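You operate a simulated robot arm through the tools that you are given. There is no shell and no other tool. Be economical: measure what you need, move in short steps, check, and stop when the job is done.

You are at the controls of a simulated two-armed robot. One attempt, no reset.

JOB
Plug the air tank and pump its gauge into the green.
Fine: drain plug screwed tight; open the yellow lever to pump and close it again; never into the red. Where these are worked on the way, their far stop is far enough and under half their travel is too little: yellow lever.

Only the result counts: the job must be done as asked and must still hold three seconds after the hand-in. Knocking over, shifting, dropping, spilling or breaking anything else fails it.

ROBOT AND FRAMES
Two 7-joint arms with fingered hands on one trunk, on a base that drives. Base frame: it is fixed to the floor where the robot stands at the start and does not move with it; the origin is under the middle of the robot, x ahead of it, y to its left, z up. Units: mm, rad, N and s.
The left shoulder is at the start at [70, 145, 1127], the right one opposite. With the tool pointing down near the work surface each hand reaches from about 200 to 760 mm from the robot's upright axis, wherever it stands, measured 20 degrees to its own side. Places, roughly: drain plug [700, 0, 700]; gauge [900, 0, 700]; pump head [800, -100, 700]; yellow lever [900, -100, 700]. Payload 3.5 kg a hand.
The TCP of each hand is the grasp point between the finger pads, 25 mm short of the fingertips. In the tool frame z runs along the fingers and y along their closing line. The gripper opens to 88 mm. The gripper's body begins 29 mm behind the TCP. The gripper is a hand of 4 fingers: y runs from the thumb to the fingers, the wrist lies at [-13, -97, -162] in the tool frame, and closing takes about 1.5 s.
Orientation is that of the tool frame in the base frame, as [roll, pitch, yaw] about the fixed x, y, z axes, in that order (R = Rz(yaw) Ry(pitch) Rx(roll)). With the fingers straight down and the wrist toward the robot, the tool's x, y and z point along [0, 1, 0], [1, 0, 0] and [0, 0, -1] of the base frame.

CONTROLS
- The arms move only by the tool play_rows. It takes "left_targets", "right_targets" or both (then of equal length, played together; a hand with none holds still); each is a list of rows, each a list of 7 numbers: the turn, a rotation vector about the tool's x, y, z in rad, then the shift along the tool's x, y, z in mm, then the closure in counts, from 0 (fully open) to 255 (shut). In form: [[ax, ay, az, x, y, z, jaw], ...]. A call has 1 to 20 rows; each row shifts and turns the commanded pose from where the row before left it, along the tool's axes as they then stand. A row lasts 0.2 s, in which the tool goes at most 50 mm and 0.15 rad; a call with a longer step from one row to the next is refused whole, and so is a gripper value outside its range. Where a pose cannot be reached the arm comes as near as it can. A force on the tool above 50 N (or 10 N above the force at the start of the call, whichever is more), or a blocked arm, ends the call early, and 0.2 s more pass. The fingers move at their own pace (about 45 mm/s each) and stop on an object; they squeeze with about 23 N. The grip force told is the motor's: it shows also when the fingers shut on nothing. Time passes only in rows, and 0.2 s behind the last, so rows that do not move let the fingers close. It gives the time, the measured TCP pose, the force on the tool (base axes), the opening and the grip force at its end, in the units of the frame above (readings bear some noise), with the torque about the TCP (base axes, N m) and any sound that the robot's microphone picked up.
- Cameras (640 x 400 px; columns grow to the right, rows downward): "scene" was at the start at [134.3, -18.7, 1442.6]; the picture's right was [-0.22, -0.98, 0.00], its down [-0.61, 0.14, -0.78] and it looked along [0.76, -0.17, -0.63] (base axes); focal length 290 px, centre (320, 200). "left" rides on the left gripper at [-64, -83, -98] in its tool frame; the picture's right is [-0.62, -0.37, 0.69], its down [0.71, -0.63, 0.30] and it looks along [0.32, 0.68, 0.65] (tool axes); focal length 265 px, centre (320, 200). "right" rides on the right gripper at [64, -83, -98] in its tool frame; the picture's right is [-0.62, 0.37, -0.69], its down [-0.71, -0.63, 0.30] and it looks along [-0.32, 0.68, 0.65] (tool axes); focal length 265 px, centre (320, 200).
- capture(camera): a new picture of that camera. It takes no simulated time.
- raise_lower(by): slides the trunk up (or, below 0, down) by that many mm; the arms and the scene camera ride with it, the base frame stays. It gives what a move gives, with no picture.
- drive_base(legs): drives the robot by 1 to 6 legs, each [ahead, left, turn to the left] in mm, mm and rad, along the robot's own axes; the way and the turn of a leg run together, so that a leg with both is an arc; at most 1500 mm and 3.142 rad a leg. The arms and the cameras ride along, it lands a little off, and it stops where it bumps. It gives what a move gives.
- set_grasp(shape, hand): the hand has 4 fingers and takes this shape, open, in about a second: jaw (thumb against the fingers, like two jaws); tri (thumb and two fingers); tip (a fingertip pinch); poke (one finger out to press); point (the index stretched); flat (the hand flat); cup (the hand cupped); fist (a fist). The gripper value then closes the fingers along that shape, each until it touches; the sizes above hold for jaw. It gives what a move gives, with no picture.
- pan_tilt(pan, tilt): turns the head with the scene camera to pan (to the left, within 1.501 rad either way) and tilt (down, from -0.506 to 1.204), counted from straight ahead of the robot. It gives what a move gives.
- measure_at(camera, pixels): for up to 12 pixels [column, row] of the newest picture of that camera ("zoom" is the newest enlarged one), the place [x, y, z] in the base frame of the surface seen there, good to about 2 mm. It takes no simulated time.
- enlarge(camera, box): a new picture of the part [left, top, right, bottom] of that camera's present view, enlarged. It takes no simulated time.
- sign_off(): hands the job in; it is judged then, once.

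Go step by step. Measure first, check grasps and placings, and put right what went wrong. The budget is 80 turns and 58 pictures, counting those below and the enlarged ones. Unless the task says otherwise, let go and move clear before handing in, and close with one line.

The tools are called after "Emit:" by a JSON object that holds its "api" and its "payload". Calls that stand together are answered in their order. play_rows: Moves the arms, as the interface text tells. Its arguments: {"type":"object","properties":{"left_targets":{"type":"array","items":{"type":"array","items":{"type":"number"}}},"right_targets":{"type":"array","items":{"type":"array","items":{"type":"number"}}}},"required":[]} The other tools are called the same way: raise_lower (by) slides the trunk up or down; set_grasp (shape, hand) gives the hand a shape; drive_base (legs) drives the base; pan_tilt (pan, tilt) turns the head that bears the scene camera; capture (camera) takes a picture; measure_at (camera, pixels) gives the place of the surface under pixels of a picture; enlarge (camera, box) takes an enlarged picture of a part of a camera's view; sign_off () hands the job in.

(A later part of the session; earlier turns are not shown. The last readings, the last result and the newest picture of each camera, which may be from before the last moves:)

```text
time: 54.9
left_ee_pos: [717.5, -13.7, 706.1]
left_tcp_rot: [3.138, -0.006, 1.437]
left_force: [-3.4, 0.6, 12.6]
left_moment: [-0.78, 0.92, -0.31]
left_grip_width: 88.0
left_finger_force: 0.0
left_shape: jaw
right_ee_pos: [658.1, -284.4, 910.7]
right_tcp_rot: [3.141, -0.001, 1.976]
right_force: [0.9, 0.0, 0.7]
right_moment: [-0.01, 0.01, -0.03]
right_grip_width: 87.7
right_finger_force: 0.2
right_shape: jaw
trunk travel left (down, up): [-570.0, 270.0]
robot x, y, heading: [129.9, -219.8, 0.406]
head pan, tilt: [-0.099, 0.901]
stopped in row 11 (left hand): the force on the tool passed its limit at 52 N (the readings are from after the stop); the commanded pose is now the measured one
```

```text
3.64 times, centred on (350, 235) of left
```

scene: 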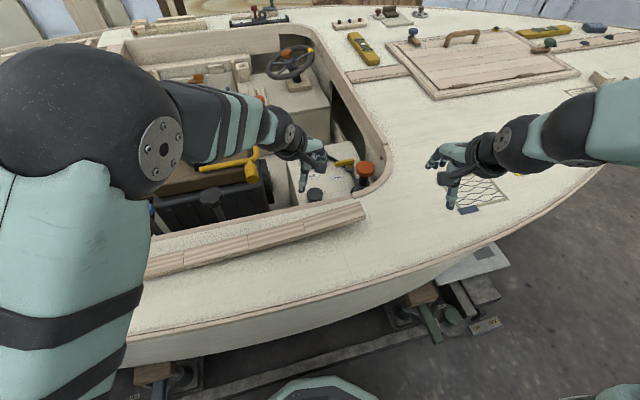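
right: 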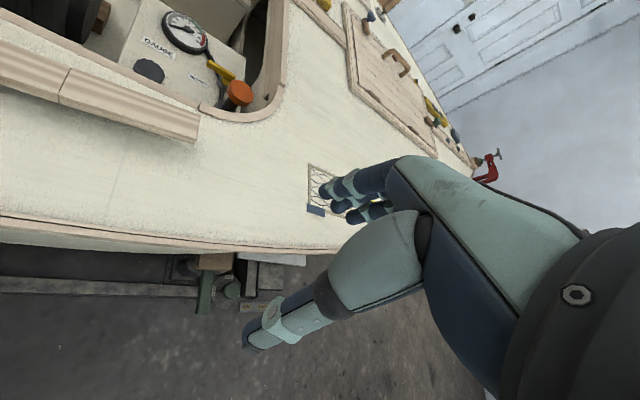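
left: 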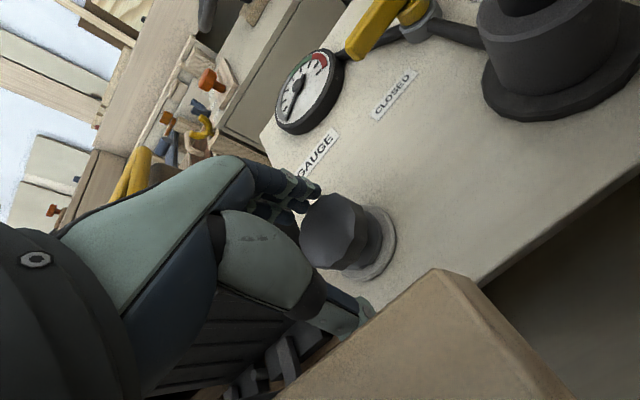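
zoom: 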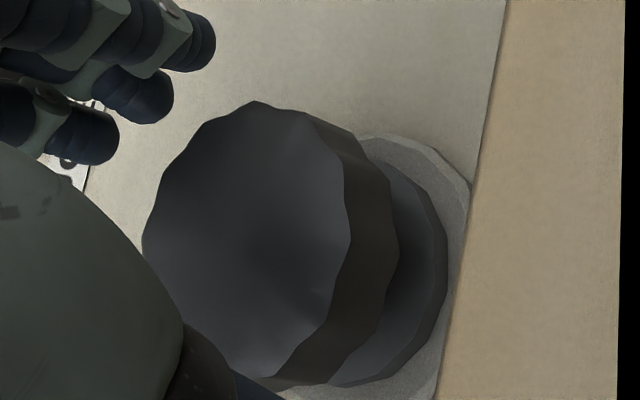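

Rotating back now touches the coaming (52 N) because the hand is lower. I'll lift the hand, then measure the knob and check the space ahead of the base for driving closer.

Emit:
{"api": "measure_at", "payload": {"camera": "zoom", "pixels": [[250, 250], [200, 200], [300, 180], [300, 350], [395, 250], [390, 300], [415, 280], [440, 250], [460, 210]]}}

Emit:
{"api": "play_rows", "payload": {"left_targets": [[0, 0, 0, 0, 0, -20, 0], [0, 0, 0, 0, 0, -20, 0], [0, 0, 0, 0, 0, -20, 0]]}}

Emit:
{"api": "pan_tilt", "payload": {"pan": -0.1, "tilt": 1.2}}

Emit:
{"api": "capture", "payload": {"camera": "scene"}}

```text
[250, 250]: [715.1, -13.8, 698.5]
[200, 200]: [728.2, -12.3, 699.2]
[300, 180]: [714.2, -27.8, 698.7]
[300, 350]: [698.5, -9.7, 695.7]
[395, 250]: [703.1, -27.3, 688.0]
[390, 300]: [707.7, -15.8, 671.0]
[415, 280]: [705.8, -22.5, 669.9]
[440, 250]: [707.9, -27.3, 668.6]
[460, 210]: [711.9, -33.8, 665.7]
```

```text
time: 55.6
left_ee_pos: [716.5, -14.4, 764.4]
left_tcp_rot: [-3.141, -0.006, 1.437]
left_force: [0.2, 0.3, 0.7]
left_moment: [0.01, -0.01, -0.02]
left_grip_width: 87.6
left_finger_force: 0.0
left_shape: jaw
right_ee_pos: [659.1, -283.5, 911.5]
right_tcp_rot: [3.141, 0.001, 1.976]
right_force: [0.2, -0.1, 0.1]
right_moment: [0.0, 0.0, -0.01]
right_grip_width: 87.6
right_finger_force: 0.1
right_shape: jaw
trunk travel left (down, up): [-570.0, 270.0]
robot x, y, heading: [130.3, -216.7, 0.401]
head pan, tilt: [-0.099, 0.901]
```

```text
time: 56.5
left_ee_pos: [718.3, -14.9, 764.8]
left_tcp_rot: [3.141, -0.005, 1.438]
left_force: [0.3, 0.6, -0.4]
left_moment: [-0.02, 0.0, 0.04]
left_grip_width: 87.6
left_finger_force: 0.0
left_shape: jaw
right_ee_pos: [659.7, -282.8, 911.1]
right_tcp_rot: [3.141, -0.001, 1.975]
right_force: [-0.7, 0.0, 0.2]
right_moment: [0.0, -0.02, -0.01]
right_grip_width: 87.7
right_finger_force: 0.0
right_shape: jaw
trunk travel left (down, up): [-570.0, 270.0]
robot x, y, heading: [126.9, -225.9, 0.406]
head pan, tilt: [-0.099, 1.201]
```

```text
32 pictures are left
```

scene: 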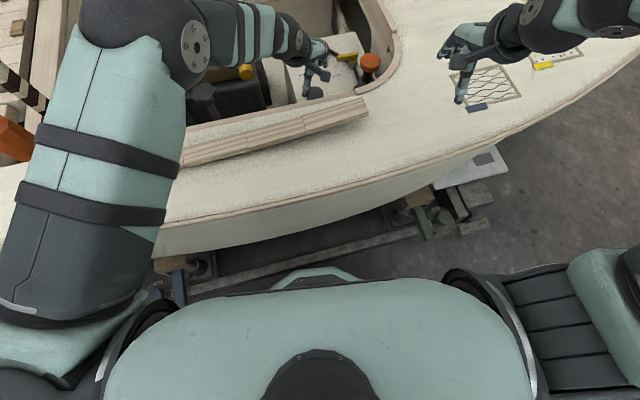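

Knob top is at 698.7, still about 5 mm per turn. I'll measure the base front (320,272) against the beam in front of it.

Emit:
{"api": "measure_at", "payload": {"camera": "scene", "pixels": [[318, 268], [318, 280], [360, 270], [280, 280], [300, 263], [340, 252], [260, 274], [400, 232], [240, 275], [215, 288], [185, 285], [370, 245]]}}

```text
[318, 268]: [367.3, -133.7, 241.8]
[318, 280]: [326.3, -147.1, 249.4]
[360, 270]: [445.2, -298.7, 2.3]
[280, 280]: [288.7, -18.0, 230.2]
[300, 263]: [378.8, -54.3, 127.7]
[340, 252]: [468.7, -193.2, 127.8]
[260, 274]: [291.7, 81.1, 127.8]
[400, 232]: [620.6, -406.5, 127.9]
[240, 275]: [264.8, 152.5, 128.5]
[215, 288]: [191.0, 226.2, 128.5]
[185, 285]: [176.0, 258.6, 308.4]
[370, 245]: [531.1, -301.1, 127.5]
```

There's only about 50 mm ahead, so I'll stay put. Gripping at TCP z 706 already covers the knob with the fingertips, so I'll keep that height, lift a little on each return, and run two more strokes.

Emit:
{"api": "play_rows", "payload": {"left_targets": [[0, 0, -0.133, 0, 0, 0, 0], [0, 0, -0.133, 0, 0, 0, 0], [0, 0, -0.133, 0, 0, 0, 0], [0, 0, -0.133, 0, 0, 0, 0], [0, 0, -0.133, 0, 0, 0, 0], [0, 0, 0, 0, 0, 20, 0], [0, 0, 0, 0, 0, 20, 0], [0, 0, 0, 0, 0, 12, 0], [0, 0, 0, 0, 0, 0, 0]]}}

Emit:
{"api": "play_rows", "payload": {"left_targets": [[0, 0, 0, 0, 0, 6, 100], [0, 0, 0, 0, 0, 0, 255], [0, 0, 0, 0, 0, 0, 255], [0, 0, 0, 0, 0, 0, 255], [0, 0, 0, 0, 0, 0, 255], [0, 0, 0, 0, 0, 0, 255], [0, 0, 0, 0, 0, 0, 255], [0, 0, 0.133, 0, 0, 0, 255], [0, 0, 0.133, 0, 0, 0, 255], [0, 0, 0.133, 0, 0, 0, 255], [0, 0, 0.133, 0, 0, 0, 255], [0, 0, 0.133, 0, 0, 0, 255], [0, 0, 0.133, 0, 0, 0, 255], [0, 0, 0.133, 0, 0, 0, 255], [0, 0, 0.133, 0, 0, 0, 255], [0, 0, 0.133, 0, 0, 0, 255], [0, 0, 0.133, 0, 0, 0, 255], [0, 0, 0.133, 0, 0, 0, 255], [0, 0, 0.133, 0, 0, 0, 255]]}}

Emit:
{"api": "play_rows", "payload": {"left_targets": [[0, 0, 0, 0, 0, 0, 0], [0, 0, 0, 0, 0, 0, 0], [0, 0, 0, 0, 0, 0, 0], [0, 0, 0, 0, 0, -6, 0], [0, 0, -0.133, 0, 0, 0, 0], [0, 0, -0.133, 0, 0, 0, 0], [0, 0, -0.133, 0, 0, 0, 0], [0, 0, -0.133, 0, 0, 0, 0], [0, 0, -0.133, 0, 0, 0, 0], [0, 0, -0.133, 0, 0, 0, 0], [0, 0, -0.133, 0, 0, 0, 0], [0, 0, -0.133, 0, 0, 0, 0], [0, 0, -0.133, 0, 0, 0, 0], [0, 0, -0.133, 0, 0, 0, 0], [0, 0, -0.133, 0, 0, 0, 0], [0, 0, -0.133, 0, 0, 0, 0], [0, 0, 0, 0, 0, 0, 0]]}}

Emit:
{"api": "enlarge", "payload": {"camera": "left", "box": [290, 180, 410, 290]}}

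```text
time: 58.5
left_ee_pos: [717.0, -13.8, 712.4]
left_tcp_rot: [3.137, -0.004, 2.102]
left_force: [-0.1, 0.3, 0.4]
left_moment: [0.04, -0.02, 0.01]
left_grip_width: 87.8
left_finger_force: 0.0
left_shape: jaw
right_ee_pos: [659.2, -282.3, 911.6]
right_tcp_rot: [-3.141, 0.001, 1.976]
right_force: [-0.2, -0.7, 0.3]
right_moment: [0.03, -0.02, -0.02]
right_grip_width: 87.7
right_finger_force: 0.0
right_shape: jaw
trunk travel left (down, up): [-570.0, 270.0]
robot x, y, heading: [129.6, -217.3, 0.408]
head pan, tilt: [-0.099, 1.201]
```

```text
time: 62.5
left_ee_pos: [717.7, -16.7, 704.2]
left_tcp_rot: [-3.13, -0.007, 0.533]
left_force: [-13.3, -17.8, -7.8]
left_moment: [-0.28, -0.11, 0.22]
left_grip_width: 28.8
left_finger_force: 23.0
left_shape: jaw
left hand out of reach, approached as far as the arm can: row 19
right_ee_pos: [658.2, -286.4, 910.7]
right_tcp_rot: [3.141, -0.001, 1.975]
right_force: [0.1, 0.4, 0.6]
right_moment: [0.01, 0.0, 0.0]
right_grip_width: 87.7
right_finger_force: 0.1
right_shape: jaw
trunk travel left (down, up): [-570.0, 270.0]
robot x, y, heading: [131.8, -219.9, 0.408]
head pan, tilt: [-0.099, 1.201]
```

```text
time: 66.0
left_ee_pos: [720.6, -12.9, 712.5]
left_tcp_rot: [3.139, -0.006, 2.102]
left_force: [0.0, 0.1, -0.2]
left_moment: [-0.02, 0.0, -0.03]
left_grip_width: 87.7
left_finger_force: 0.0
left_shape: jaw
right_ee_pos: [658.6, -282.8, 911.0]
right_tcp_rot: [-3.139, 0.0, 1.976]
right_force: [0.3, -0.4, 0.7]
right_moment: [0.06, -0.01, 0.03]
right_grip_width: 87.4
right_finger_force: 0.2
right_shape: jaw
trunk travel left (down, up): [-570.0, 270.0]
robot x, y, heading: [127.5, -220.8, 0.408]
head pan, tilt: [-0.099, 1.201]
```

```text
3.64 times, centred on (350, 235) of left
```

zoom: 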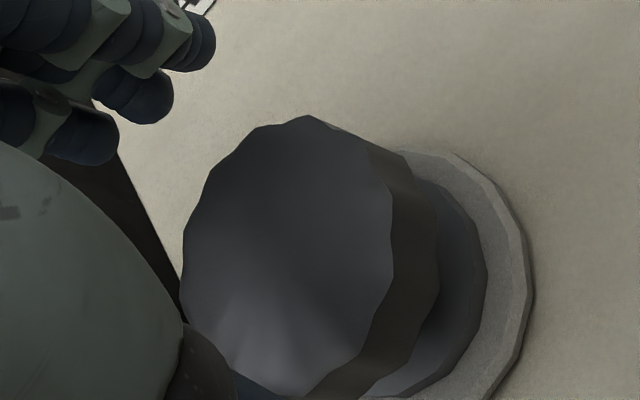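

Mz rose to 0.22. I'll measure the knob again to see if it's still moving.

Emit:
{"api": "measure_at", "payload": {"camera": "zoom", "pixels": [[290, 260], [220, 220], [340, 160], [300, 350], [200, 260], [385, 260], [430, 250], [430, 310], [450, 320], [470, 300], [500, 250], [400, 370]]}}

```text
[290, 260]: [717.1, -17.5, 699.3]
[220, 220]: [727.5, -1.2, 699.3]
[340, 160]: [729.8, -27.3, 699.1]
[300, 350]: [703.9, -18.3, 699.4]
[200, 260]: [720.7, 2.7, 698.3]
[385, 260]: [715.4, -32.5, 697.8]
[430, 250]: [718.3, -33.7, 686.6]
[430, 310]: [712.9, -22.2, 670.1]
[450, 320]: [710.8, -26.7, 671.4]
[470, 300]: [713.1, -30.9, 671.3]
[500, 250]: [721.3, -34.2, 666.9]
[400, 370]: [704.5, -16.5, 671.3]
```

The knob top is 699.2, unchanged, so it's either tight or slipping. I'll recenter, grip, and watch the torque in small turns.

Emit:
{"api": "play_rows", "payload": {"left_targets": [[0, 0, 0, -0.6, -5, 7, 0], [0, 0, 0, 0, 0, 0, 100], [0, 0, 0, 0, 0, 0, 255], [0, 0, 0, 0, 0, 0, 255], [0, 0, 0, 0, 0, 0, 255], [0, 0, 0, 0, 0, 0, 255], [0, 0, 0, 0, 0, 0, 255], [0, 0, 0, 0, 0, 0, 255], [0, 0, 0, 0, 0, 0, 255]]}}

Emit:
{"api": "enlarge", "payload": {"camera": "left", "box": [280, 170, 420, 300]}}

Emit:
{"api": "play_rows", "payload": {"left_targets": [[0, 0, 0.1, 0, 0, 0, 255], [0, 0, 0.1, 0, 0, 0, 255], [0, 0, 0, 0, 0, 0, 255]]}}

Emit:
{"api": "play_rows", "payload": {"left_targets": [[0, 0, 0.1, 0, 0, 0, 255], [0, 0, 0.1, 0, 0, 0, 255], [0, 0, 0, 0, 0, 0, 255]]}}

Emit:
{"api": "play_rows", "payload": {"left_targets": [[0, 0, 0.1, 0, 0, 0, 255], [0, 0, 0.1, 0, 0, 0, 255], [0, 0, 0.1, 0, 0, 0, 255], [0, 0, 0, 0, 0, 0, 255]]}}

Emit:
{"api": "enlarge", "payload": {"camera": "left", "box": [280, 170, 420, 300]}}

```text
time: 68.0
left_ee_pos: [716.0, -14.9, 705.0]
left_tcp_rot: [3.14, -0.004, 2.1]
left_force: [-2.4, -1.3, -1.2]
left_moment: [0.02, 0.01, -0.04]
left_grip_width: 36.9
left_finger_force: 23.0
left_shape: jaw
right_ee_pos: [659.8, -283.2, 911.0]
right_tcp_rot: [3.141, 0.0, 1.975]
right_force: [0.1, 0.3, -0.7]
right_moment: [0.03, 0.02, -0.02]
right_grip_width: 87.6
right_finger_force: 0.1
right_shape: jaw
trunk travel left (down, up): [-570.0, 270.0]
robot x, y, heading: [133.2, -221.6, 0.407]
head pan, tilt: [-0.099, 1.201]
```

```text
3.08 times, centred on (350, 235) of left
```

zoom: 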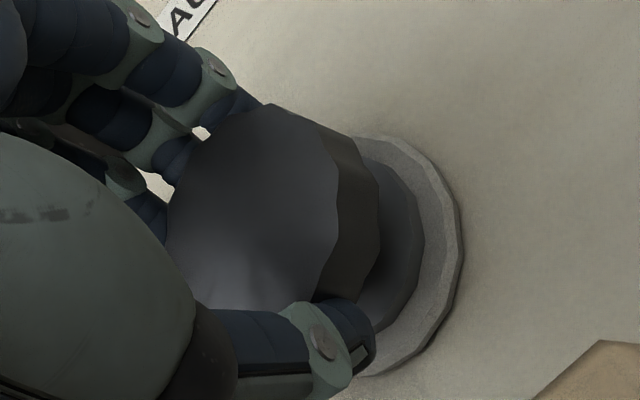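

```text
time: 68.8
left_ee_pos: [716.6, -13.2, 707.1]
left_tcp_rot: [3.139, -0.006, 1.903]
left_force: [-3.1, 2.6, 4.1]
left_moment: [-0.48, 0.84, 0.61]
left_grip_width: 36.3
left_finger_force: 22.8
left_shape: jaw
right_ee_pos: [658.9, -282.1, 910.5]
right_tcp_rot: [-3.141, 0.001, 1.977]
right_force: [0.0, -0.4, 0.0]
right_moment: [0.01, 0.01, -0.02]
right_grip_width: 87.5
right_finger_force: 0.0
right_shape: jaw
trunk travel left (down, up): [-570.0, 270.0]
robot x, y, heading: [130.2, -221.0, 0.403]
head pan, tilt: [-0.099, 1.201]
```

```text
time: 69.7
left_ee_pos: [716.2, -14.2, 707.2]
left_tcp_rot: [3.138, -0.004, 1.7]
left_force: [-1.1, 5.1, 5.7]
left_moment: [-0.33, 0.97, 0.65]
left_grip_width: 36.1
left_finger_force: 22.8
left_shape: jaw
right_ee_pos: [658.2, -283.0, 911.0]
right_tcp_rot: [3.141, 0.001, 1.975]
right_force: [0.4, -0.1, -0.5]
right_moment: [0.0, 0.02, 0.01]
right_grip_width: 87.5
right_finger_force: 0.0
right_shape: jaw
trunk travel left (down, up): [-570.0, 270.0]
robot x, y, heading: [129.6, -218.1, 0.407]
head pan, tilt: [-0.099, 1.201]
```

```text
time: 70.7
left_ee_pos: [716.4, -17.8, 707.1]
left_tcp_rot: [-3.141, -0.006, 1.397]
left_force: [1.9, -1.7, 5.3]
left_moment: [-0.01, 0.84, 0.73]
left_grip_width: 34.2
left_finger_force: 23.7
left_shape: jaw
right_ee_pos: [659.9, -283.4, 911.1]
right_tcp_rot: [3.141, -0.001, 1.977]
right_force: [0.2, -0.6, 0.5]
right_moment: [0.0, 0.03, 0.0]
right_grip_width: 87.9
right_finger_force: 0.0
right_shape: jaw
trunk travel left (down, up): [-570.0, 270.0]
robot x, y, heading: [129.0, -220.7, 0.404]
head pan, tilt: [-0.099, 1.201]
```

```text
3.08 times, centred on (350, 235) of left
```

zoom: 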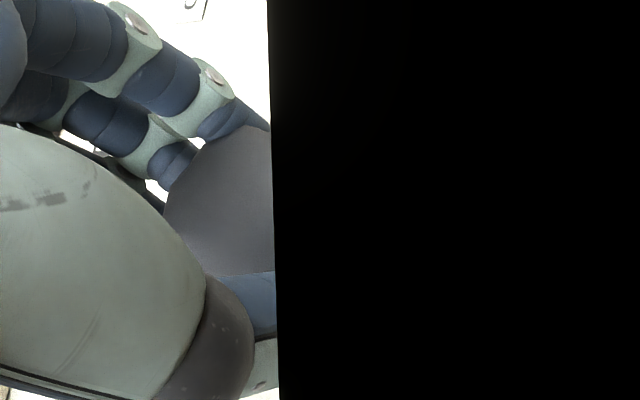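

Mz now sits near 0.6–0.7, but the camera mount also touches the coaming (the picture is black). I'll repeat the check in the clear range, yaw 1.0→0.6.

Emit:
{"api": "play_rows", "payload": {"left_targets": [[0, 0, 0, 0, 0, 0, 0], [0, 0, 0, 0, 0, 0, 0], [0, 0, 0, 0, 0, 0, 0], [0, 0, 0, 0, 0, -5, 0], [0, 0, 0.133, 0, 0, 0, 0], [0, 0, 0.133, 0, 0, 0, 0], [0, 0, 0.133, 0, 0, 0, 0], [0, 0, 0, 1.5, 0.7, 0, 0], [0, 0, 0, 0, 0, 8, 100], [0, 0, 0, 0, 0, 0, 255], [0, 0, 0, 0, 0, 0, 255], [0, 0, 0, 0, 0, 0, 255], [0, 0, 0, 0, 0, 0, 255], [0, 0, 0, 0, 0, 0, 255], [0, 0, 0, 0, 0, 0, 255], [0, 0, 0, 0, 0, 0, 255]]}}

Emit:
{"api": "enlarge", "payload": {"camera": "left", "box": [280, 170, 420, 300]}}

Emit:
{"api": "play_rows", "payload": {"left_targets": [[0, 0, 0.1, 0, 0, 0, 255], [0, 0, 0.1, 0, 0, 0, 255], [0, 0, 0, 0, 0, 0, 255]]}}

Emit:
{"api": "play_rows", "payload": {"left_targets": [[0, 0, 0.1, 0, 0, 0, 255], [0, 0, 0.1, 0, 0, 0, 255], [0, 0, 0, 0, 0, 0, 255]]}}

Emit:
{"api": "enlarge", "payload": {"camera": "left", "box": [280, 170, 420, 300]}}

```text
time: 74.0
left_ee_pos: [717.0, -13.9, 706.4]
left_tcp_rot: [3.141, -0.011, 1.002]
left_force: [12.0, 4.9, 32.8]
left_moment: [-0.91, 5.31, -0.49]
left_grip_width: 36.7
left_finger_force: 23.1
left_shape: jaw
right_ee_pos: [657.8, -283.7, 911.7]
right_tcp_rot: [3.139, 0.0, 1.976]
right_force: [-0.8, 0.3, 0.4]
right_moment: [0.0, -0.02, -0.01]
right_grip_width: 87.4
right_finger_force: 0.2
right_shape: jaw
trunk travel left (down, up): [-570.0, 270.0]
robot x, y, heading: [128.6, -216.9, 0.404]
head pan, tilt: [-0.099, 1.201]
```

```text
3.08 times, centred on (350, 235) of left
```

zoom: 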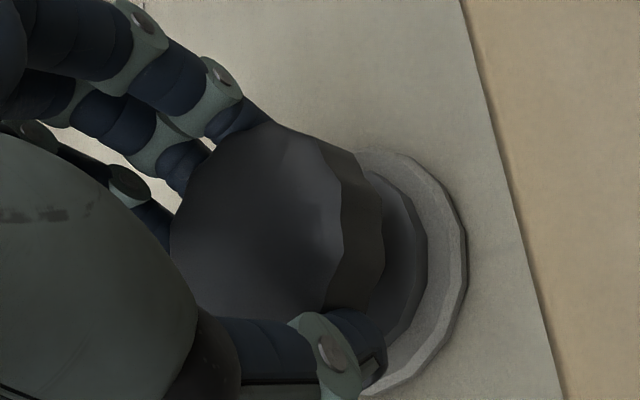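

```text
time: 74.8
left_ee_pos: [717.2, -13.7, 704.1]
left_tcp_rot: [-3.14, -0.008, 0.803]
left_force: [7.7, 5.8, 14.1]
left_moment: [0.07, -0.21, 0.32]
left_grip_width: 37.8
left_finger_force: 22.8
left_shape: jaw
right_ee_pos: [658.9, -283.7, 911.0]
right_tcp_rot: [3.139, 0.0, 1.976]
right_force: [0.6, 0.7, 0.5]
right_moment: [0.0, -0.02, -0.04]
right_grip_width: 87.7
right_finger_force: 0.0
right_shape: jaw
trunk travel left (down, up): [-570.0, 270.0]
robot x, y, heading: [126.6, -222.4, 0.401]
head pan, tilt: [-0.099, 1.201]
```

```text
time: 75.7
left_ee_pos: [715.3, -15.9, 703.9]
left_tcp_rot: [-3.137, -0.004, 0.599]
left_force: [3.3, 5.4, 8.8]
left_moment: [0.17, 0.02, 0.22]
left_grip_width: 36.6
left_finger_force: 22.8
left_shape: jaw
right_ee_pos: [658.6, -283.0, 912.0]
right_tcp_rot: [3.138, -0.002, 1.975]
right_force: [0.5, -0.3, 0.2]
right_moment: [0.02, -0.01, 0.05]
right_grip_width: 87.6
right_finger_force: 0.2
right_shape: jaw
trunk travel left (down, up): [-570.0, 270.0]
robot x, y, heading: [128.3, -221.1, 0.406]
head pan, tilt: [-0.099, 1.201]
```

```text
3.08 times, centred on (350, 235) of left
```

zoom: 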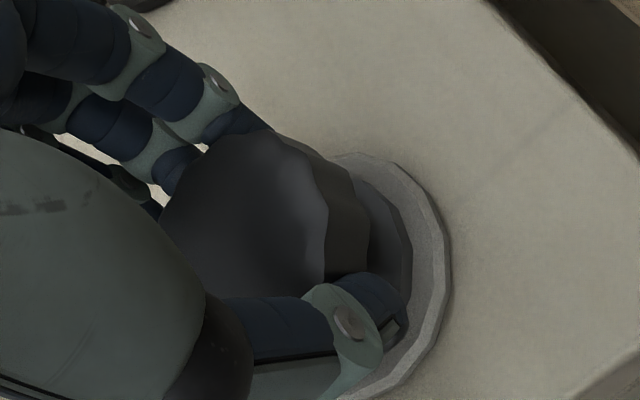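

The result is ambiguous (0.22–0.32). I'll do a clean stroke at z≈710, clear of the coaming, and read the torque on the way.

Emit:
{"api": "play_rows", "payload": {"left_targets": [[0, 0, 0, 0, 0, 0, 0], [0, 0, 0, 0, 0, 0, 0], [0, 0, 0, 0, 0, 0, 0], [0, 0, 0, 0, 0, -9, 0], [0, 0, -0.1364, 0, 0, 0, 0], [0, 0, -0.1364, 0, 0, 0, 0], [0, 0, -0.1364, 0, 0, 0, 0], [0, 0, -0.1364, 0, 0, 0, 0], [0, 0, -0.1364, 0, 0, 0, 0], [0, 0, -0.1364, 0, 0, 0, 0], [0, 0, -0.1364, 0, 0, 0, 0], [0, 0, -0.1364, 0, 0, 0, 0], [0, 0, -0.1364, 0, 0, 0, 0], [0, 0, -0.1364, 0, 0, 0, 0], [0, 0, -0.1364, 0, 0, 0, 0], [0, 0, 0, 0, 0, 0, 0]]}}

Emit:
{"api": "enlarge", "payload": {"camera": "left", "box": [280, 170, 420, 300]}}

Emit:
{"api": "measure_at", "payload": {"camera": "zoom", "pixels": [[250, 220], [210, 200], [290, 170], [260, 290], [190, 230], [300, 230]]}}

```text
time: 79.0
left_ee_pos: [718.0, -14.3, 711.7]
left_tcp_rot: [3.139, -0.005, 2.105]
left_force: [0.4, -0.5, 0.0]
left_moment: [-0.01, -0.01, 0.0]
left_grip_width: 87.5
left_finger_force: 0.0
left_shape: jaw
right_ee_pos: [658.6, -282.9, 909.9]
right_tcp_rot: [-3.141, -0.001, 1.975]
right_force: [0.1, 1.4, -0.1]
right_moment: [-0.01, 0.02, -0.04]
right_grip_width: 87.6
right_finger_force: 0.0
right_shape: jaw
trunk travel left (down, up): [-570.0, 270.0]
robot x, y, heading: [129.5, -217.3, 0.402]
head pan, tilt: [-0.099, 1.201]
```

```text
3.08 times, centred on (350, 235) of left
```

zoom: 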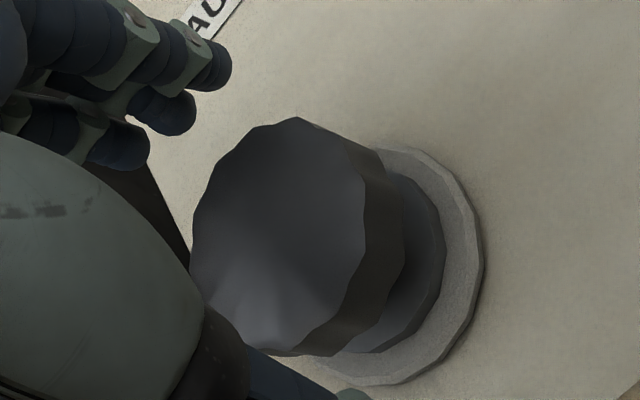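

```text
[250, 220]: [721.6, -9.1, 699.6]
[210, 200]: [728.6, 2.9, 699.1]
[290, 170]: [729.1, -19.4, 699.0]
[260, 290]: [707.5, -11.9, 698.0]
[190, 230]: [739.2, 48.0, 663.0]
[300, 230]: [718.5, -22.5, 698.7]
```

Knob top is still 698.9 after another 1.5 rad of turning, so it seems seated. I'll do one clean stroke with torque readings to confirm it's tight.

Emit:
{"api": "play_rows", "payload": {"left_targets": [[0, 0, 0, 0, -1.5, 3, 0], [0, 0, 0, 0, 0, 0, 100], [0, 0, 0, 0, 0, 0, 255], [0, 0, 0, 0, 0, 0, 255], [0, 0, 0, 0, 0, 0, 255], [0, 0, 0, 0, 0, 0, 255], [0, 0, 0, 0, 0, 0, 255], [0, 0, 0, 0, 0, 0, 255], [0, 0, 0, 0, 0, 0, 255]]}}

Emit:
{"api": "play_rows", "payload": {"left_targets": [[0, 0, 0.08, 0, 0, 0, 255], [0, 0, 0.08, 0, 0, 0, 255]]}}

Emit:
{"api": "play_rows", "payload": {"left_targets": [[0, 0, 0.08, 0, 0, 0, 255], [0, 0, 0.08, 0, 0, 0, 255], [0, 0, 0.08, 0, 0, 0, 255]]}}

Emit:
{"api": "play_rows", "payload": {"left_targets": [[0, 0, 0.1, 0, 0, 0, 255], [0, 0, 0.1, 0, 0, 0, 255], [0, 0, 0.1, 0, 0, 0, 255], [0, 0, 0.1, 0, 0, 0, 255]]}}

Emit:
{"api": "play_rows", "payload": {"left_targets": [[0, 0, 0.1, 0, 0, 0, 255], [0, 0, 0.1, 0, 0, 0, 255], [0, 0, 0.1, 0, 0, 0, 255], [0, 0, 0.1, 0, 0, 0, 255], [0, 0, 0.1, 0, 0, 0, 255]]}}

```text
time: 81.0
left_ee_pos: [715.6, -15.6, 708.6]
left_tcp_rot: [3.138, -0.004, 2.103]
left_force: [-3.4, -0.7, -1.3]
left_moment: [0.0, 0.04, -0.02]
left_grip_width: 36.7
left_finger_force: 22.9
left_shape: jaw
right_ee_pos: [659.2, -283.4, 909.6]
right_tcp_rot: [-3.141, 0.001, 1.976]
right_force: [0.3, 0.2, -0.4]
right_moment: [0.01, 0.01, 0.01]
right_grip_width: 87.7
right_finger_force: 0.0
right_shape: jaw
trunk travel left (down, up): [-570.0, 270.0]
robot x, y, heading: [128.3, -219.5, 0.407]
head pan, tilt: [-0.099, 1.201]
```

```text
time: 81.7
left_ee_pos: [714.7, -14.6, 709.9]
left_tcp_rot: [3.14, -0.008, 1.943]
left_force: [-5.5, 2.0, -0.9]
left_moment: [0.03, 0.14, 0.2]
left_grip_width: 36.5
left_finger_force: 23.1
left_shape: jaw
right_ee_pos: [658.7, -281.6, 911.5]
right_tcp_rot: [-3.141, 0.001, 1.976]
right_force: [-0.3, 0.1, 0.9]
right_moment: [-0.03, -0.01, 0.05]
right_grip_width: 87.6
right_finger_force: 0.1
right_shape: jaw
trunk travel left (down, up): [-570.0, 270.0]
robot x, y, heading: [131.4, -217.5, 0.407]
head pan, tilt: [-0.099, 1.201]
```

```text
time: 82.5
left_ee_pos: [716.1, -14.3, 709.0]
left_tcp_rot: [3.139, -0.005, 1.703]
left_force: [-5.1, 6.8, -0.5]
left_moment: [0.09, 0.06, 0.39]
left_grip_width: 35.8
left_finger_force: 23.4
left_shape: jaw
right_ee_pos: [659.5, -282.4, 909.7]
right_tcp_rot: [3.142, 0.002, 1.977]
right_force: [-0.2, 0.6, -0.7]
right_moment: [-0.02, -0.02, -0.04]
right_grip_width: 87.6
right_finger_force: 0.1
right_shape: jaw
trunk travel left (down, up): [-570.0, 270.0]
robot x, y, heading: [128.4, -218.2, 0.407]
head pan, tilt: [-0.099, 1.201]
```

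```text
time: 83.5
left_ee_pos: [716.7, -18.2, 708.2]
left_tcp_rot: [-3.141, -0.002, 1.296]
left_force: [-0.9, -2.4, -1.4]
left_moment: [0.0, 0.01, 0.26]
left_grip_width: 32.9
left_finger_force: 23.3
left_shape: jaw
right_ee_pos: [660.0, -284.4, 910.6]
right_tcp_rot: [-3.142, -0.001, 1.976]
right_force: [-0.2, 0.6, -0.5]
right_moment: [0.01, -0.01, 0.03]
right_grip_width: 87.7
right_finger_force: 0.0
right_shape: jaw
trunk travel left (down, up): [-570.0, 270.0]
robot x, y, heading: [131.1, -217.0, 0.403]
head pan, tilt: [-0.099, 1.201]
```

```text
time: 84.7
left_ee_pos: [714.8, -18.2, 708.4]
left_tcp_rot: [-3.135, -0.001, 0.799]
left_force: [-7.2, -13.4, -6.6]
left_moment: [-0.17, -0.04, 0.14]
left_grip_width: 29.7
left_finger_force: 23.5
left_shape: jaw
right_ee_pos: [659.6, -284.6, 909.5]
right_tcp_rot: [3.141, 0.0, 1.976]
right_force: [0.1, 0.4, 0.2]
right_moment: [0.0, 0.01, -0.01]
right_grip_width: 87.6
right_finger_force: 0.1
right_shape: jaw
trunk travel left (down, up): [-570.0, 270.0]
robot x, y, heading: [129.9, -218.6, 0.407]
head pan, tilt: [-0.099, 1.201]
```

Torque now builds to about 0.4–0.7 and then the grip slips, unlike the earlier free turning (~0.1), and the height is steady, so the plug is tight. I'll release and withdraw the left hand.

Emit:
{"api": "play_rows", "payload": {"left_targets": [[0, 0, 0, 0, 0, 0, 0], [0, 0, 0, 0, 0, 0, 0], [0, 0, 0, 0, 0, 0, 0], [0, 0, 0, 0, 0, 0, 0], [0, 0, 0, 0, 0, -25, 0], [0, 0, -0.14, 0, 0, -25, 0], [0, 0, -0.14, 0, 0, -25, 0], [0, 0, -0.14, 0, 0, -25, 0], [0, 0, -0.14, 0, 0, -25, 0], [0, 0, -0.14, 0, 0, -25, 0], [0, 0, -0.14, 0, 0, -25, 0], [0, 0, -0.14, 0, 0, -25, 0], [0, 0, -0.14, 0, 0, 0, 0], [0, 0, 0, 38, -18, 0, 0], [0, 0, 0, 38, -18, 0, 0], [0, 0, 0, 38, -18, 0, 0], [0, 0, 0, 38, -18, 0, 0], [0, 0, 0, 38, -18, 0, 0], [0, 0, 0, 38, -18, 0, 0]]}}

Emit:
{"api": "pan_tilt", "payload": {"pan": -0.1, "tilt": 0.8}}

Emit:
{"api": "enlarge", "payload": {"camera": "scene", "box": [240, 120, 400, 220]}}

```text
time: 88.7
left_ee_pos: [534.9, 159.3, 910.7]
left_tcp_rot: [3.14, -0.004, 1.922]
left_force: [0.1, 0.3, -0.4]
left_moment: [-0.02, 0.0, 0.02]
left_grip_width: 87.7
left_finger_force: 0.0
left_shape: jaw
right_ee_pos: [657.9, -283.1, 911.1]
right_tcp_rot: [3.14, 0.003, 1.978]
right_force: [-0.4, -0.7, 0.1]
right_moment: [-0.02, 0.0, 0.01]
right_grip_width: 87.6
right_finger_force: 0.0
right_shape: jaw
trunk travel left (down, up): [-570.0, 270.0]
robot x, y, heading: [126.4, -219.9, 0.407]
head pan, tilt: [-0.099, 1.201]
```

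```text
time: 89.5
left_ee_pos: [537.5, 159.4, 912.6]
left_tcp_rot: [3.141, -0.006, 1.922]
left_force: [1.0, 0.9, 0.0]
left_moment: [-0.01, 0.0, -0.02]
left_grip_width: 87.7
left_finger_force: 0.0
left_shape: jaw
right_ee_pos: [659.0, -282.4, 911.5]
right_tcp_rot: [-3.141, 0.0, 1.976]
right_force: [-0.3, 0.6, 0.3]
right_moment: [-0.03, -0.01, 0.04]
right_grip_width: 87.5
right_finger_force: 0.0
right_shape: jaw
trunk travel left (down, up): [-570.0, 270.0]
robot x, y, heading: [130.9, -218.4, 0.405]
head pan, tilt: [-0.099, 0.799]
```

```text
4.00 times, centred on (320, 170) of scene
```

zoom: 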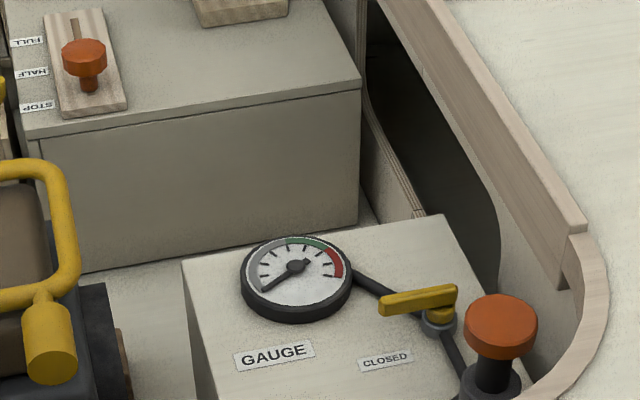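

The gauge needle is at the low end and the lever is at CLOSED. I'll give the right hand the poke shape, and view it to find where the fingertip lies.

Emit:
{"api": "set_grasp", "payload": {"hand": "right", "shape": "poke"}}

Emit:
{"api": "capture", "payload": {"camera": "right"}}

Emit:
{"api": "capture", "payload": {"camera": "scene"}}

```text
time: 90.4
left_ee_pos: [536.2, 159.0, 910.5]
left_tcp_rot: [3.14, -0.006, 1.924]
left_force: [-0.9, -0.5, -0.5]
left_moment: [0.03, -0.01, 0.04]
left_grip_width: 87.8
left_finger_force: 0.1
left_shape: jaw
right_ee_pos: [660.4, -282.1, 911.9]
right_tcp_rot: [3.141, 0.001, 1.977]
right_force: [0.2, 0.2, -0.4]
right_moment: [-0.02, 0.02, 0.05]
right_grip_width: 0.2
right_finger_force: 0.0
right_shape: poke
trunk travel left (down, up): [-570.0, 270.0]
robot x, y, heading: [127.7, -220.6, 0.403]
head pan, tilt: [-0.099, 0.799]
```

```text
24 pictures are left
```

right: 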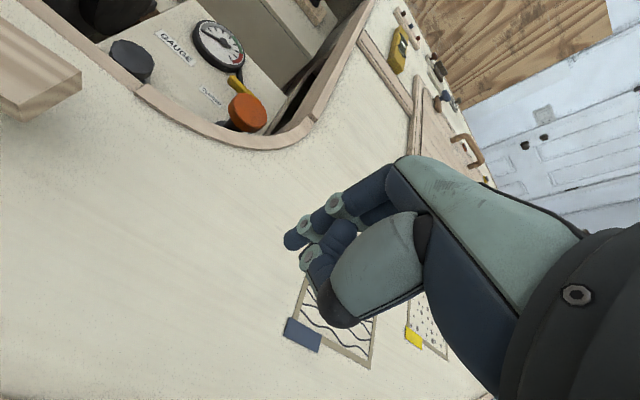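

```text
23 pictures are left
```

scene: 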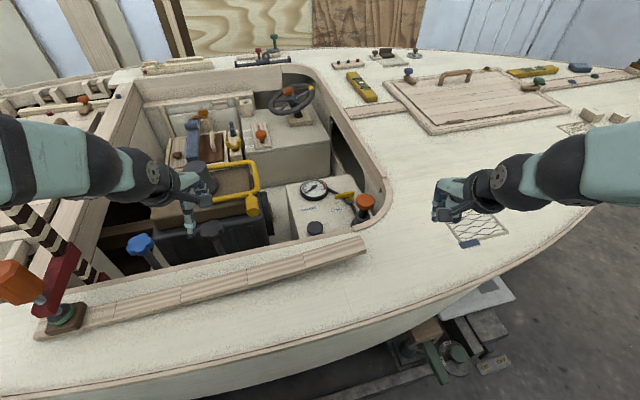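

In poke the index points out with the tip around (295,240) in the right view. I'll measure its place relative to the TCP.

Emit:
{"api": "measure_at", "payload": {"camera": "right", "pixels": [[293, 239], [298, 244], [308, 228], [312, 258], [330, 270], [350, 200], [335, 205], [377, 210], [345, 235], [335, 320], [290, 232]]}}

Emit:
{"api": "enlarge", "payload": {"camera": "right", "box": [260, 150, 460, 350]}}

```text
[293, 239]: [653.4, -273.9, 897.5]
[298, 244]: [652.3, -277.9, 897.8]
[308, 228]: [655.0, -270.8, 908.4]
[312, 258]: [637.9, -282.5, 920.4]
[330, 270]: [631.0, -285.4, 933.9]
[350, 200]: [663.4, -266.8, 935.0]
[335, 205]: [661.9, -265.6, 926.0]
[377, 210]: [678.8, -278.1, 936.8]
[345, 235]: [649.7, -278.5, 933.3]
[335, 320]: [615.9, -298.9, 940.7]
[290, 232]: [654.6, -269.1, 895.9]
```

```text
2.00 times, centred on (360, 250) of right
```

zoom: 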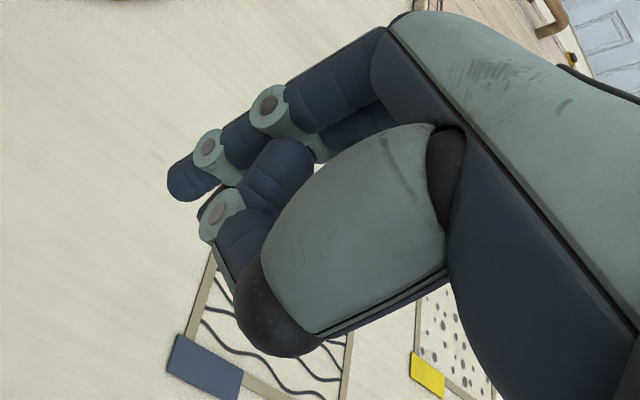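

The thumb is close beside the index in poke. I'll try "point" for a longer free index.

Emit:
{"api": "set_grasp", "payload": {"hand": "right", "shape": "point"}}

Emit:
{"api": "enlarge", "payload": {"camera": "right", "box": [200, 150, 460, 350]}}

```text
time: 91.3
left_ee_pos: [535.6, 159.8, 911.1]
left_tcp_rot: [3.139, -0.005, 1.922]
left_force: [-0.5, 0.2, 0.5]
left_moment: [0.0, -0.01, 0.01]
left_grip_width: 87.8
left_finger_force: 0.0
left_shape: jaw
right_ee_pos: [659.5, -282.4, 911.1]
right_tcp_rot: [-3.141, 0.001, 1.976]
right_force: [-0.3, 0.0, 0.3]
right_moment: [0.01, 0.03, 0.0]
right_grip_width: 0.0
right_finger_force: 0.1
right_shape: point
trunk travel left (down, up): [-570.0, 270.0]
robot x, y, heading: [127.2, -218.7, 0.408]
head pan, tilt: [-0.099, 0.799]
```

```text
2.00 times, centred on (330, 250) of right
```

zoom: 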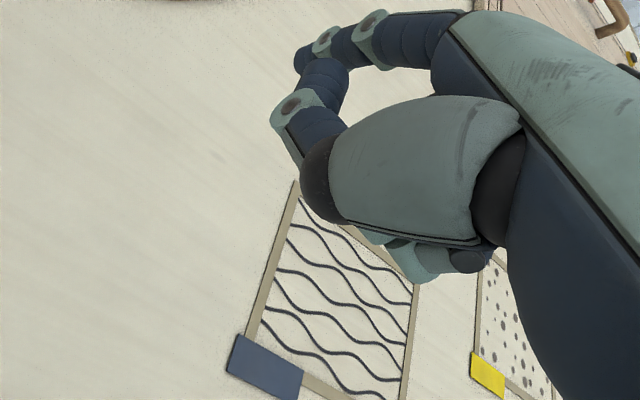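

Emit:
{"api": "measure_at", "payload": {"camera": "zoom", "pixels": [[300, 60], [308, 52], [323, 42], [345, 45], [372, 30], [410, 35], [325, 75], [290, 108], [280, 120], [310, 190], [430, 275], [298, 68]]}}

```text
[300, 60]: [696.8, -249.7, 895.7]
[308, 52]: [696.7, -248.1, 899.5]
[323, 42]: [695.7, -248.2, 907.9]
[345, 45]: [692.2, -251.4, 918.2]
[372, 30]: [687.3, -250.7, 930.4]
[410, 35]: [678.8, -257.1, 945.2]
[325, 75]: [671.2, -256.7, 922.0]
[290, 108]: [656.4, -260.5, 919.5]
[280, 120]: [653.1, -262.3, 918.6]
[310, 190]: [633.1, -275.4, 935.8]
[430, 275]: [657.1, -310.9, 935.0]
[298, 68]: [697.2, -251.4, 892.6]
```

In point the index tip sits about 50 mm ahead of the TCP, low and slim. The right hand would foul the pump while swinging the lever, so I'll use the left index from the left side and ease the base ahead 25 mm for reach.

Emit:
{"api": "set_grasp", "payload": {"hand": "left", "shape": "point"}}

Emit:
{"api": "drive_base", "payload": {"legs": [[25, 0, 0]]}}

Emit:
{"api": "enlarge", "payload": {"camera": "left", "box": [180, 150, 440, 350]}}

```text
time: 92.2
left_ee_pos: [536.2, 159.4, 910.9]
left_tcp_rot: [3.139, -0.005, 1.924]
left_force: [0.9, -0.6, -0.1]
left_moment: [0.02, 0.0, 0.01]
left_grip_width: 80.4
left_finger_force: 0.1
left_shape: point
right_ee_pos: [659.4, -282.5, 909.7]
right_tcp_rot: [3.14, 0.001, 1.975]
right_force: [0.1, 0.4, -0.8]
right_moment: [-0.03, 0.05, 0.0]
right_grip_width: 0.0
right_finger_force: 0.1
right_shape: point
trunk travel left (down, up): [-570.0, 270.0]
robot x, y, heading: [130.0, -216.8, 0.405]
head pan, tilt: [-0.099, 0.799]
```

```text
time: 93.2
left_ee_pos: [558.6, 170.7, 910.1]
left_tcp_rot: [3.141, -0.006, 1.924]
left_force: [-0.4, 0.2, -1.3]
left_moment: [0.01, 0.01, -0.02]
left_grip_width: 80.5
left_finger_force: 0.1
left_shape: point
right_ee_pos: [683.2, -273.0, 909.5]
right_tcp_rot: [-3.141, 0.0, 1.976]
right_force: [0.6, 0.2, -0.3]
right_moment: [-0.05, 0.0, -0.02]
right_grip_width: 0.0
right_finger_force: 0.1
right_shape: point
trunk travel left (down, up): [-570.0, 270.0]
robot x, y, heading: [148.8, -210.7, 0.402]
head pan, tilt: [-0.099, 0.799]
stopped in leg 1: the robot was blocked; the commanded pose is now the measured one
```

```text
2.00 times, centred on (310, 250) of left
```

zoom: 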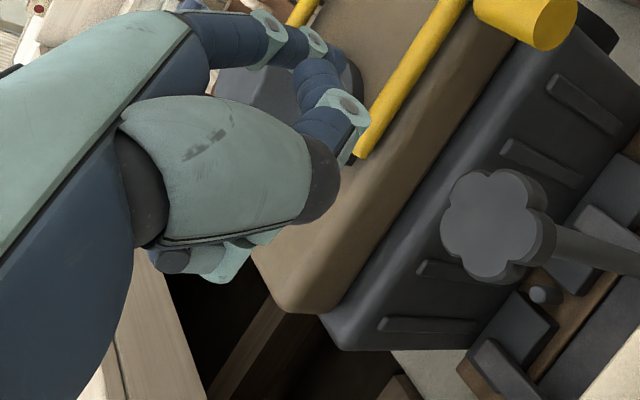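

The base stopped after 20 mm (touching); I won't drive further. I'll measure the left index tip.

Emit:
{"api": "measure_at", "payload": {"camera": "zoom", "pixels": [[340, 60], [335, 52], [315, 40], [290, 45], [265, 30], [330, 85], [350, 150], [345, 105], [225, 270]]}}

```text
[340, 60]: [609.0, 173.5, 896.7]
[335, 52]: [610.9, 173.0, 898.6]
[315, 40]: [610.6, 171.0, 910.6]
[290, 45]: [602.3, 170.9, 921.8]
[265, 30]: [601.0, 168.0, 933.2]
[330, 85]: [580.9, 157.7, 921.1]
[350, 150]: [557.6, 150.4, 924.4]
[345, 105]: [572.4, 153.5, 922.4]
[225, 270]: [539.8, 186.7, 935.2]
```

The left index tip is at about tool (-12, 50, 23). I'll move the left hand above the far side of the lever.

Emit:
{"api": "play_rows", "payload": {"left_targets": [[0, 0, 0, -32.8, 23.6, 0, 0], [0, 0, 0, -32.8, 23.6, 0, 0], [0, 0, 0, -32.8, 23.6, 0, 0], [0, 0, 0, -32.8, 23.6, 0, 0], [0, 0, 0, -32.8, 23.6, 28, 0], [0, 0, 0, -32.8, 23.6, 28, 0], [0, 0, 0, -32.8, 23.6, 28, 0], [0, 0, 0, -32.8, 23.6, 28, 0], [0, 0, 0.131, 0, 0, 0, 0], [0, 0, 0.131, 0, 0, 0, 0], [0, 0, 0.131, 0, 0, 0, 0], [0, 0, 0.131, 0, 0, 0, 0], [0, 0, 0, 0, 0, 0, 0]]}}

Emit:
{"api": "capture", "payload": {"camera": "left"}}

Emit:
{"api": "enlarge", "payload": {"camera": "scene", "box": [240, 120, 420, 240]}}

```text
time: 96.0
left_ee_pos: [791.8, 12.3, 825.7]
left_tcp_rot: [3.14, -0.007, 1.396]
left_force: [0.1, 0.2, 0.1]
left_moment: [0.0, 0.02, 0.03]
left_grip_width: 0.0
left_finger_force: 0.1
left_shape: point
left hand out of reach, approached as far as the arm can: row 8
right_ee_pos: [680.5, -273.8, 909.6]
right_tcp_rot: [-3.141, 0.0, 1.977]
right_force: [0.4, 0.4, -0.1]
right_moment: [-0.02, 0.0, 0.0]
right_grip_width: 0.0
right_finger_force: 0.1
right_shape: point
trunk travel left (down, up): [-570.0, 270.0]
robot x, y, heading: [148.0, -212.1, 0.404]
head pan, tilt: [-0.099, 0.799]
```

```text
19 pictures are left
```

left: 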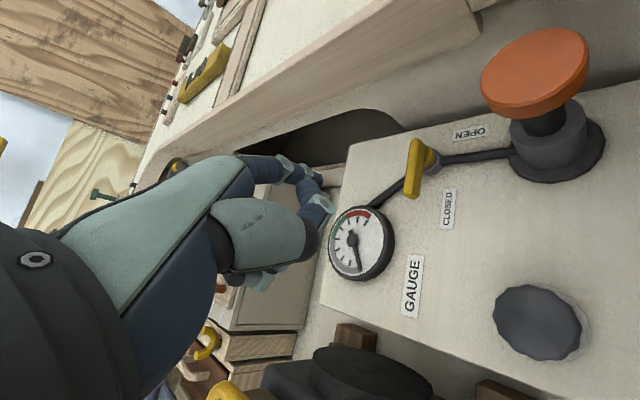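

```text
3.33 times, centred on (330, 180) of scene
```

zoom: 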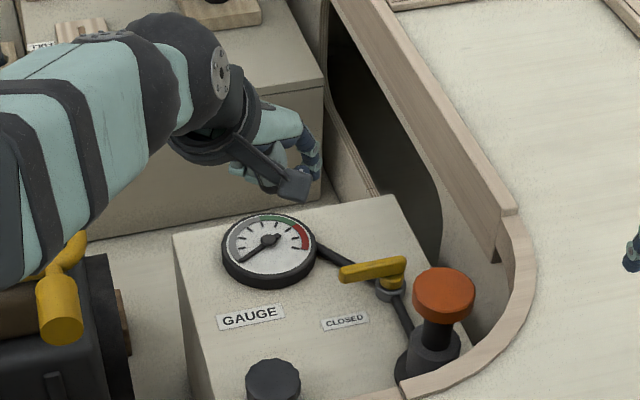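

Reach ended one row short. The arm gains reach if the fingers tilt forward about 15°, so I'll tilt, go above the lever's far side, and descend partway to check.

Emit:
{"api": "play_rows", "payload": {"left_targets": [[-0.13, 0, 0, 0, 0, 0, 0], [-0.13, 0, 0, 0, 0, 0, 0], [0, 0, 0, -20.4, 27.9, 7.5, 0], [0, 0, 0, 0, -9, 33.8, 0], [0, 0, 0, 0, -9, 33.8, 0], [0, 0, 0, 0, 0, 0, 0]]}}

Emit:
{"api": "capture", "payload": {"camera": "left"}}

Emit:
{"api": "enlarge", "payload": {"camera": "scene", "box": [260, 140, 400, 230]}}

```text
time: 97.4
left_ee_pos: [817.1, -12.3, 753.5]
left_tcp_rot: [2.882, -0.006, 1.4]
left_force: [0.4, -0.4, 0.5]
left_moment: [0.02, -0.01, -0.01]
left_grip_width: 0.0
left_finger_force: 0.0
left_shape: point
right_ee_pos: [681.3, -273.4, 911.0]
right_tcp_rot: [-3.14, 0.001, 1.976]
right_force: [-0.7, -0.7, 0.0]
right_moment: [0.0, -0.01, -0.01]
right_grip_width: 0.0
right_finger_force: 0.1
right_shape: point
trunk travel left (down, up): [-570.0, 270.0]
robot x, y, heading: [154.6, -209.4, 0.407]
head pan, tilt: [-0.099, 0.799]
```

```text
17 pictures are left
```

left: 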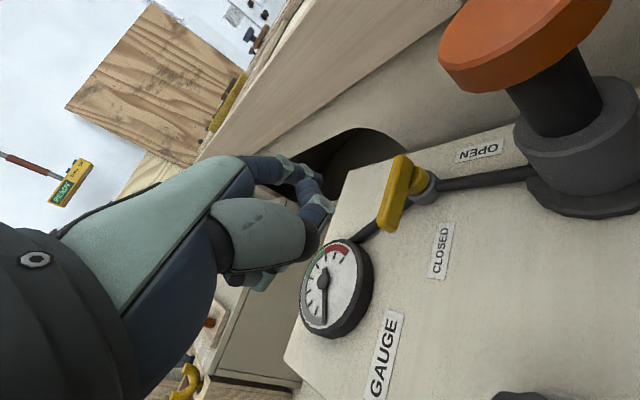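

```text
4.44 times, centred on (330, 185) of scene
```

zoom: 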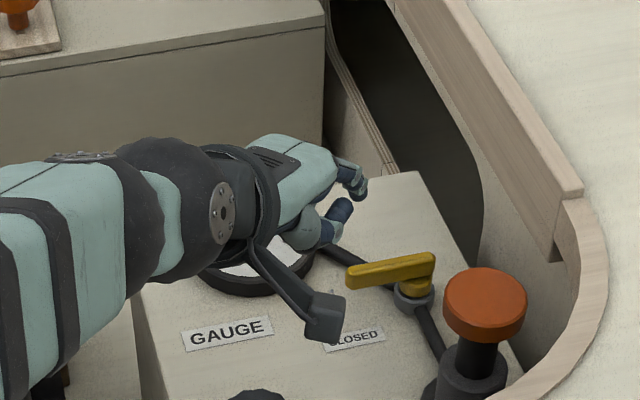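

The index (360,192) hovers beyond the lever. I'll measure the fingertips and lever.

Emit:
{"api": "measure_at", "payload": {"camera": "zoom", "pixels": [[361, 190], [358, 197], [342, 207], [330, 230], [355, 275], [430, 260], [410, 275], [413, 300], [483, 290], [350, 165]]}}

```text
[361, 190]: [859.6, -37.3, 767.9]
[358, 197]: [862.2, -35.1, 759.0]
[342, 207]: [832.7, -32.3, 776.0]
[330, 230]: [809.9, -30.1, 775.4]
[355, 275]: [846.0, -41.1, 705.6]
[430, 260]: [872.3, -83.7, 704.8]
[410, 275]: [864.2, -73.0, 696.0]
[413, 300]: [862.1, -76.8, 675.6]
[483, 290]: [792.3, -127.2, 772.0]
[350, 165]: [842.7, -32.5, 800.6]
```

The index tip is about (866,-36), 5 mm clear on the lever's far side. I'll shift slightly farther and descend so that the tip is below the lever's top.

Emit:
{"api": "play_rows", "payload": {"left_targets": [[0, 0, 0, 4.2, 4.2, 1.1, 0], [0, 0, 0, 0, -5.3, 19.6, 0], [0, 0, 0, 0, -5.3, 19.6, 0], [0, 0, 0, 0, -5.2, 19.6, 0], [0, 0, 0, 0, 0, 0, 0]]}}

Emit:
{"api": "enlarge", "payload": {"camera": "scene", "box": [280, 140, 400, 220]}}

```text
time: 98.6
left_ee_pos: [822.9, -9.1, 694.9]
left_tcp_rot: [2.882, -0.008, 1.401]
left_force: [-0.4, 0.3, 1.3]
left_moment: [-0.02, 0.01, 0.02]
left_grip_width: 0.0
left_finger_force: 0.1
left_shape: point
right_ee_pos: [680.2, -273.6, 911.4]
right_tcp_rot: [3.141, 0.0, 1.976]
right_force: [-0.5, 0.6, -0.2]
right_moment: [0.01, -0.01, 0.0]
right_grip_width: 0.1
right_finger_force: 0.1
right_shape: point
trunk travel left (down, up): [-570.0, 270.0]
robot x, y, heading: [153.3, -211.6, 0.407]
head pan, tilt: [-0.099, 0.799]
```

```text
5.00 times, centred on (340, 180) of scene
```

zoom: 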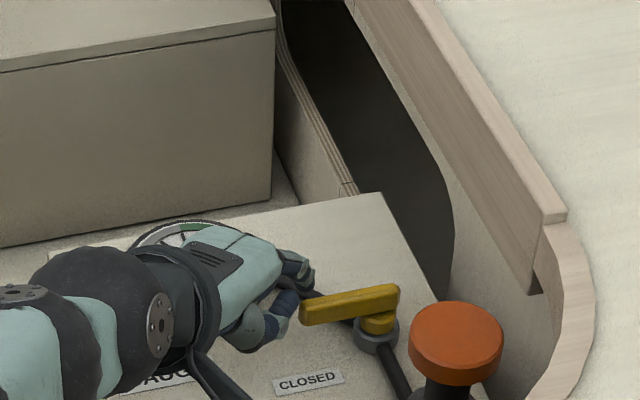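

The index is behind the lever without contact. I'll sweep it along an arc toward the robot and to the right, first part to about the lever's midpoint.

Emit:
{"api": "play_rows", "payload": {"left_targets": [[0, 0, 0, -3, -5, -1.35, 0], [0, 0, 0, -3.1, -5, -1.35, 0], [0, -0.013, 0.0485, -2.5, -6, -1.6, 0], [0, -0.013, 0.0485, -2.5, -6, -1.6, 0], [0, -0.013, 0.0485, -3.35, -2, -0.55, 0], [0, -0.013, 0.0485, -3.35, -2, -0.55, 0], [0, 0, 0, 0, 0, 0, 0]]}}

Emit:
{"api": "enlarge", "payload": {"camera": "scene", "box": [280, 140, 400, 220]}}

```text
time: 100.2
left_ee_pos: [791.9, -20.7, 695.3]
left_tcp_rot: [2.885, -0.006, 1.196]
left_force: [0.8, -0.3, -0.9]
left_moment: [0.0, 0.03, 0.02]
left_grip_width: 0.0
left_finger_force: 0.2
left_shape: point
right_ee_pos: [682.0, -273.3, 910.8]
right_tcp_rot: [-3.14, 0.0, 1.976]
right_force: [0.3, -0.3, -0.4]
right_moment: [0.01, 0.04, -0.01]
right_grip_width: 0.0
right_finger_force: 0.1
right_shape: point
trunk travel left (down, up): [-570.0, 270.0]
robot x, y, heading: [149.9, -210.3, 0.407]
head pan, tilt: [-0.099, 0.799]
```

```text
5.00 times, centred on (340, 180) of scene
```

zoom: 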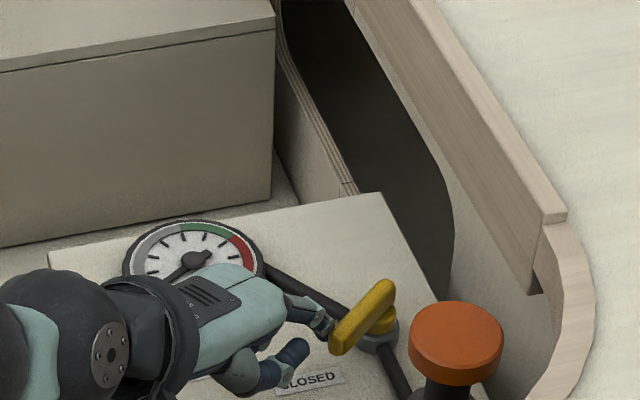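

The lever is swinging with no resistance. I'll continue the sweep to full open plus a slight overshoot.

Emit:
{"api": "play_rows", "payload": {"left_targets": [[0, -0.013, 0.0485, -4.25, 0.8, 0.2, 0], [0, -0.013, 0.0485, -4.25, 0.8, 0.2, 0], [0, -0.013, 0.0485, -4.5, 4.4, 1.2, 0], [0, -0.013, 0.0485, -4.5, 4.4, 1.2, 0], [0, 0, 0, -1.25, 1.6, 0.45, 0], [0, 0, 0, -1.25, 1.6, 0.45, 0], [0, 0, 0, 0, 0, 0, 0]]}}

Emit:
{"api": "enlarge", "payload": {"camera": "scene", "box": [280, 140, 400, 220]}}

```text
time: 101.8
left_ee_pos: [794.1, -45.8, 694.1]
left_tcp_rot: [2.884, -0.005, 0.997]
left_force: [0.2, 0.8, 0.2]
left_moment: [0.06, 0.01, 0.0]
left_grip_width: 80.6
left_finger_force: 0.0
left_shape: point
right_ee_pos: [682.7, -272.5, 910.6]
right_tcp_rot: [3.141, 0.0, 1.975]
right_force: [-1.1, 0.4, -0.1]
right_moment: [0.0, -0.01, -0.02]
right_grip_width: 0.0
right_finger_force: 0.1
right_shape: point
trunk travel left (down, up): [-570.0, 270.0]
robot x, y, heading: [151.1, -208.2, 0.412]
head pan, tilt: [-0.099, 0.799]
```

```text
5.00 times, centred on (340, 180) of scene
```

zoom: 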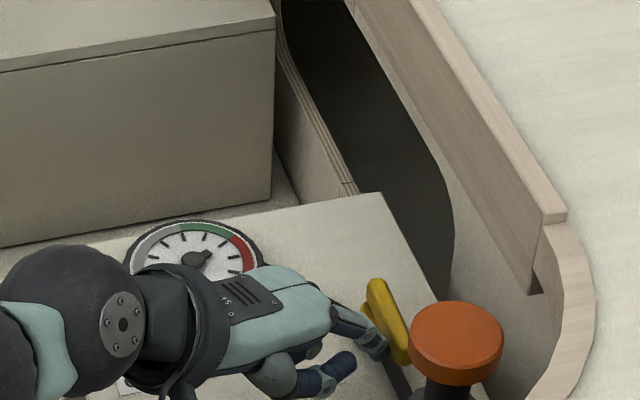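

Emit:
{"api": "measure_at", "payload": {"camera": "zoom", "pixels": [[377, 284], [400, 358], [385, 310], [370, 330], [352, 360], [455, 340], [403, 390]]}}

```text
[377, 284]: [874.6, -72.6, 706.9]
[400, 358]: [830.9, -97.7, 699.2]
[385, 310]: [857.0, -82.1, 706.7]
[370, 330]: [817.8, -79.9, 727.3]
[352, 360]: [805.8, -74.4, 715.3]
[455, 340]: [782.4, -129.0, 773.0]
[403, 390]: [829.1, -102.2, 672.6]
```

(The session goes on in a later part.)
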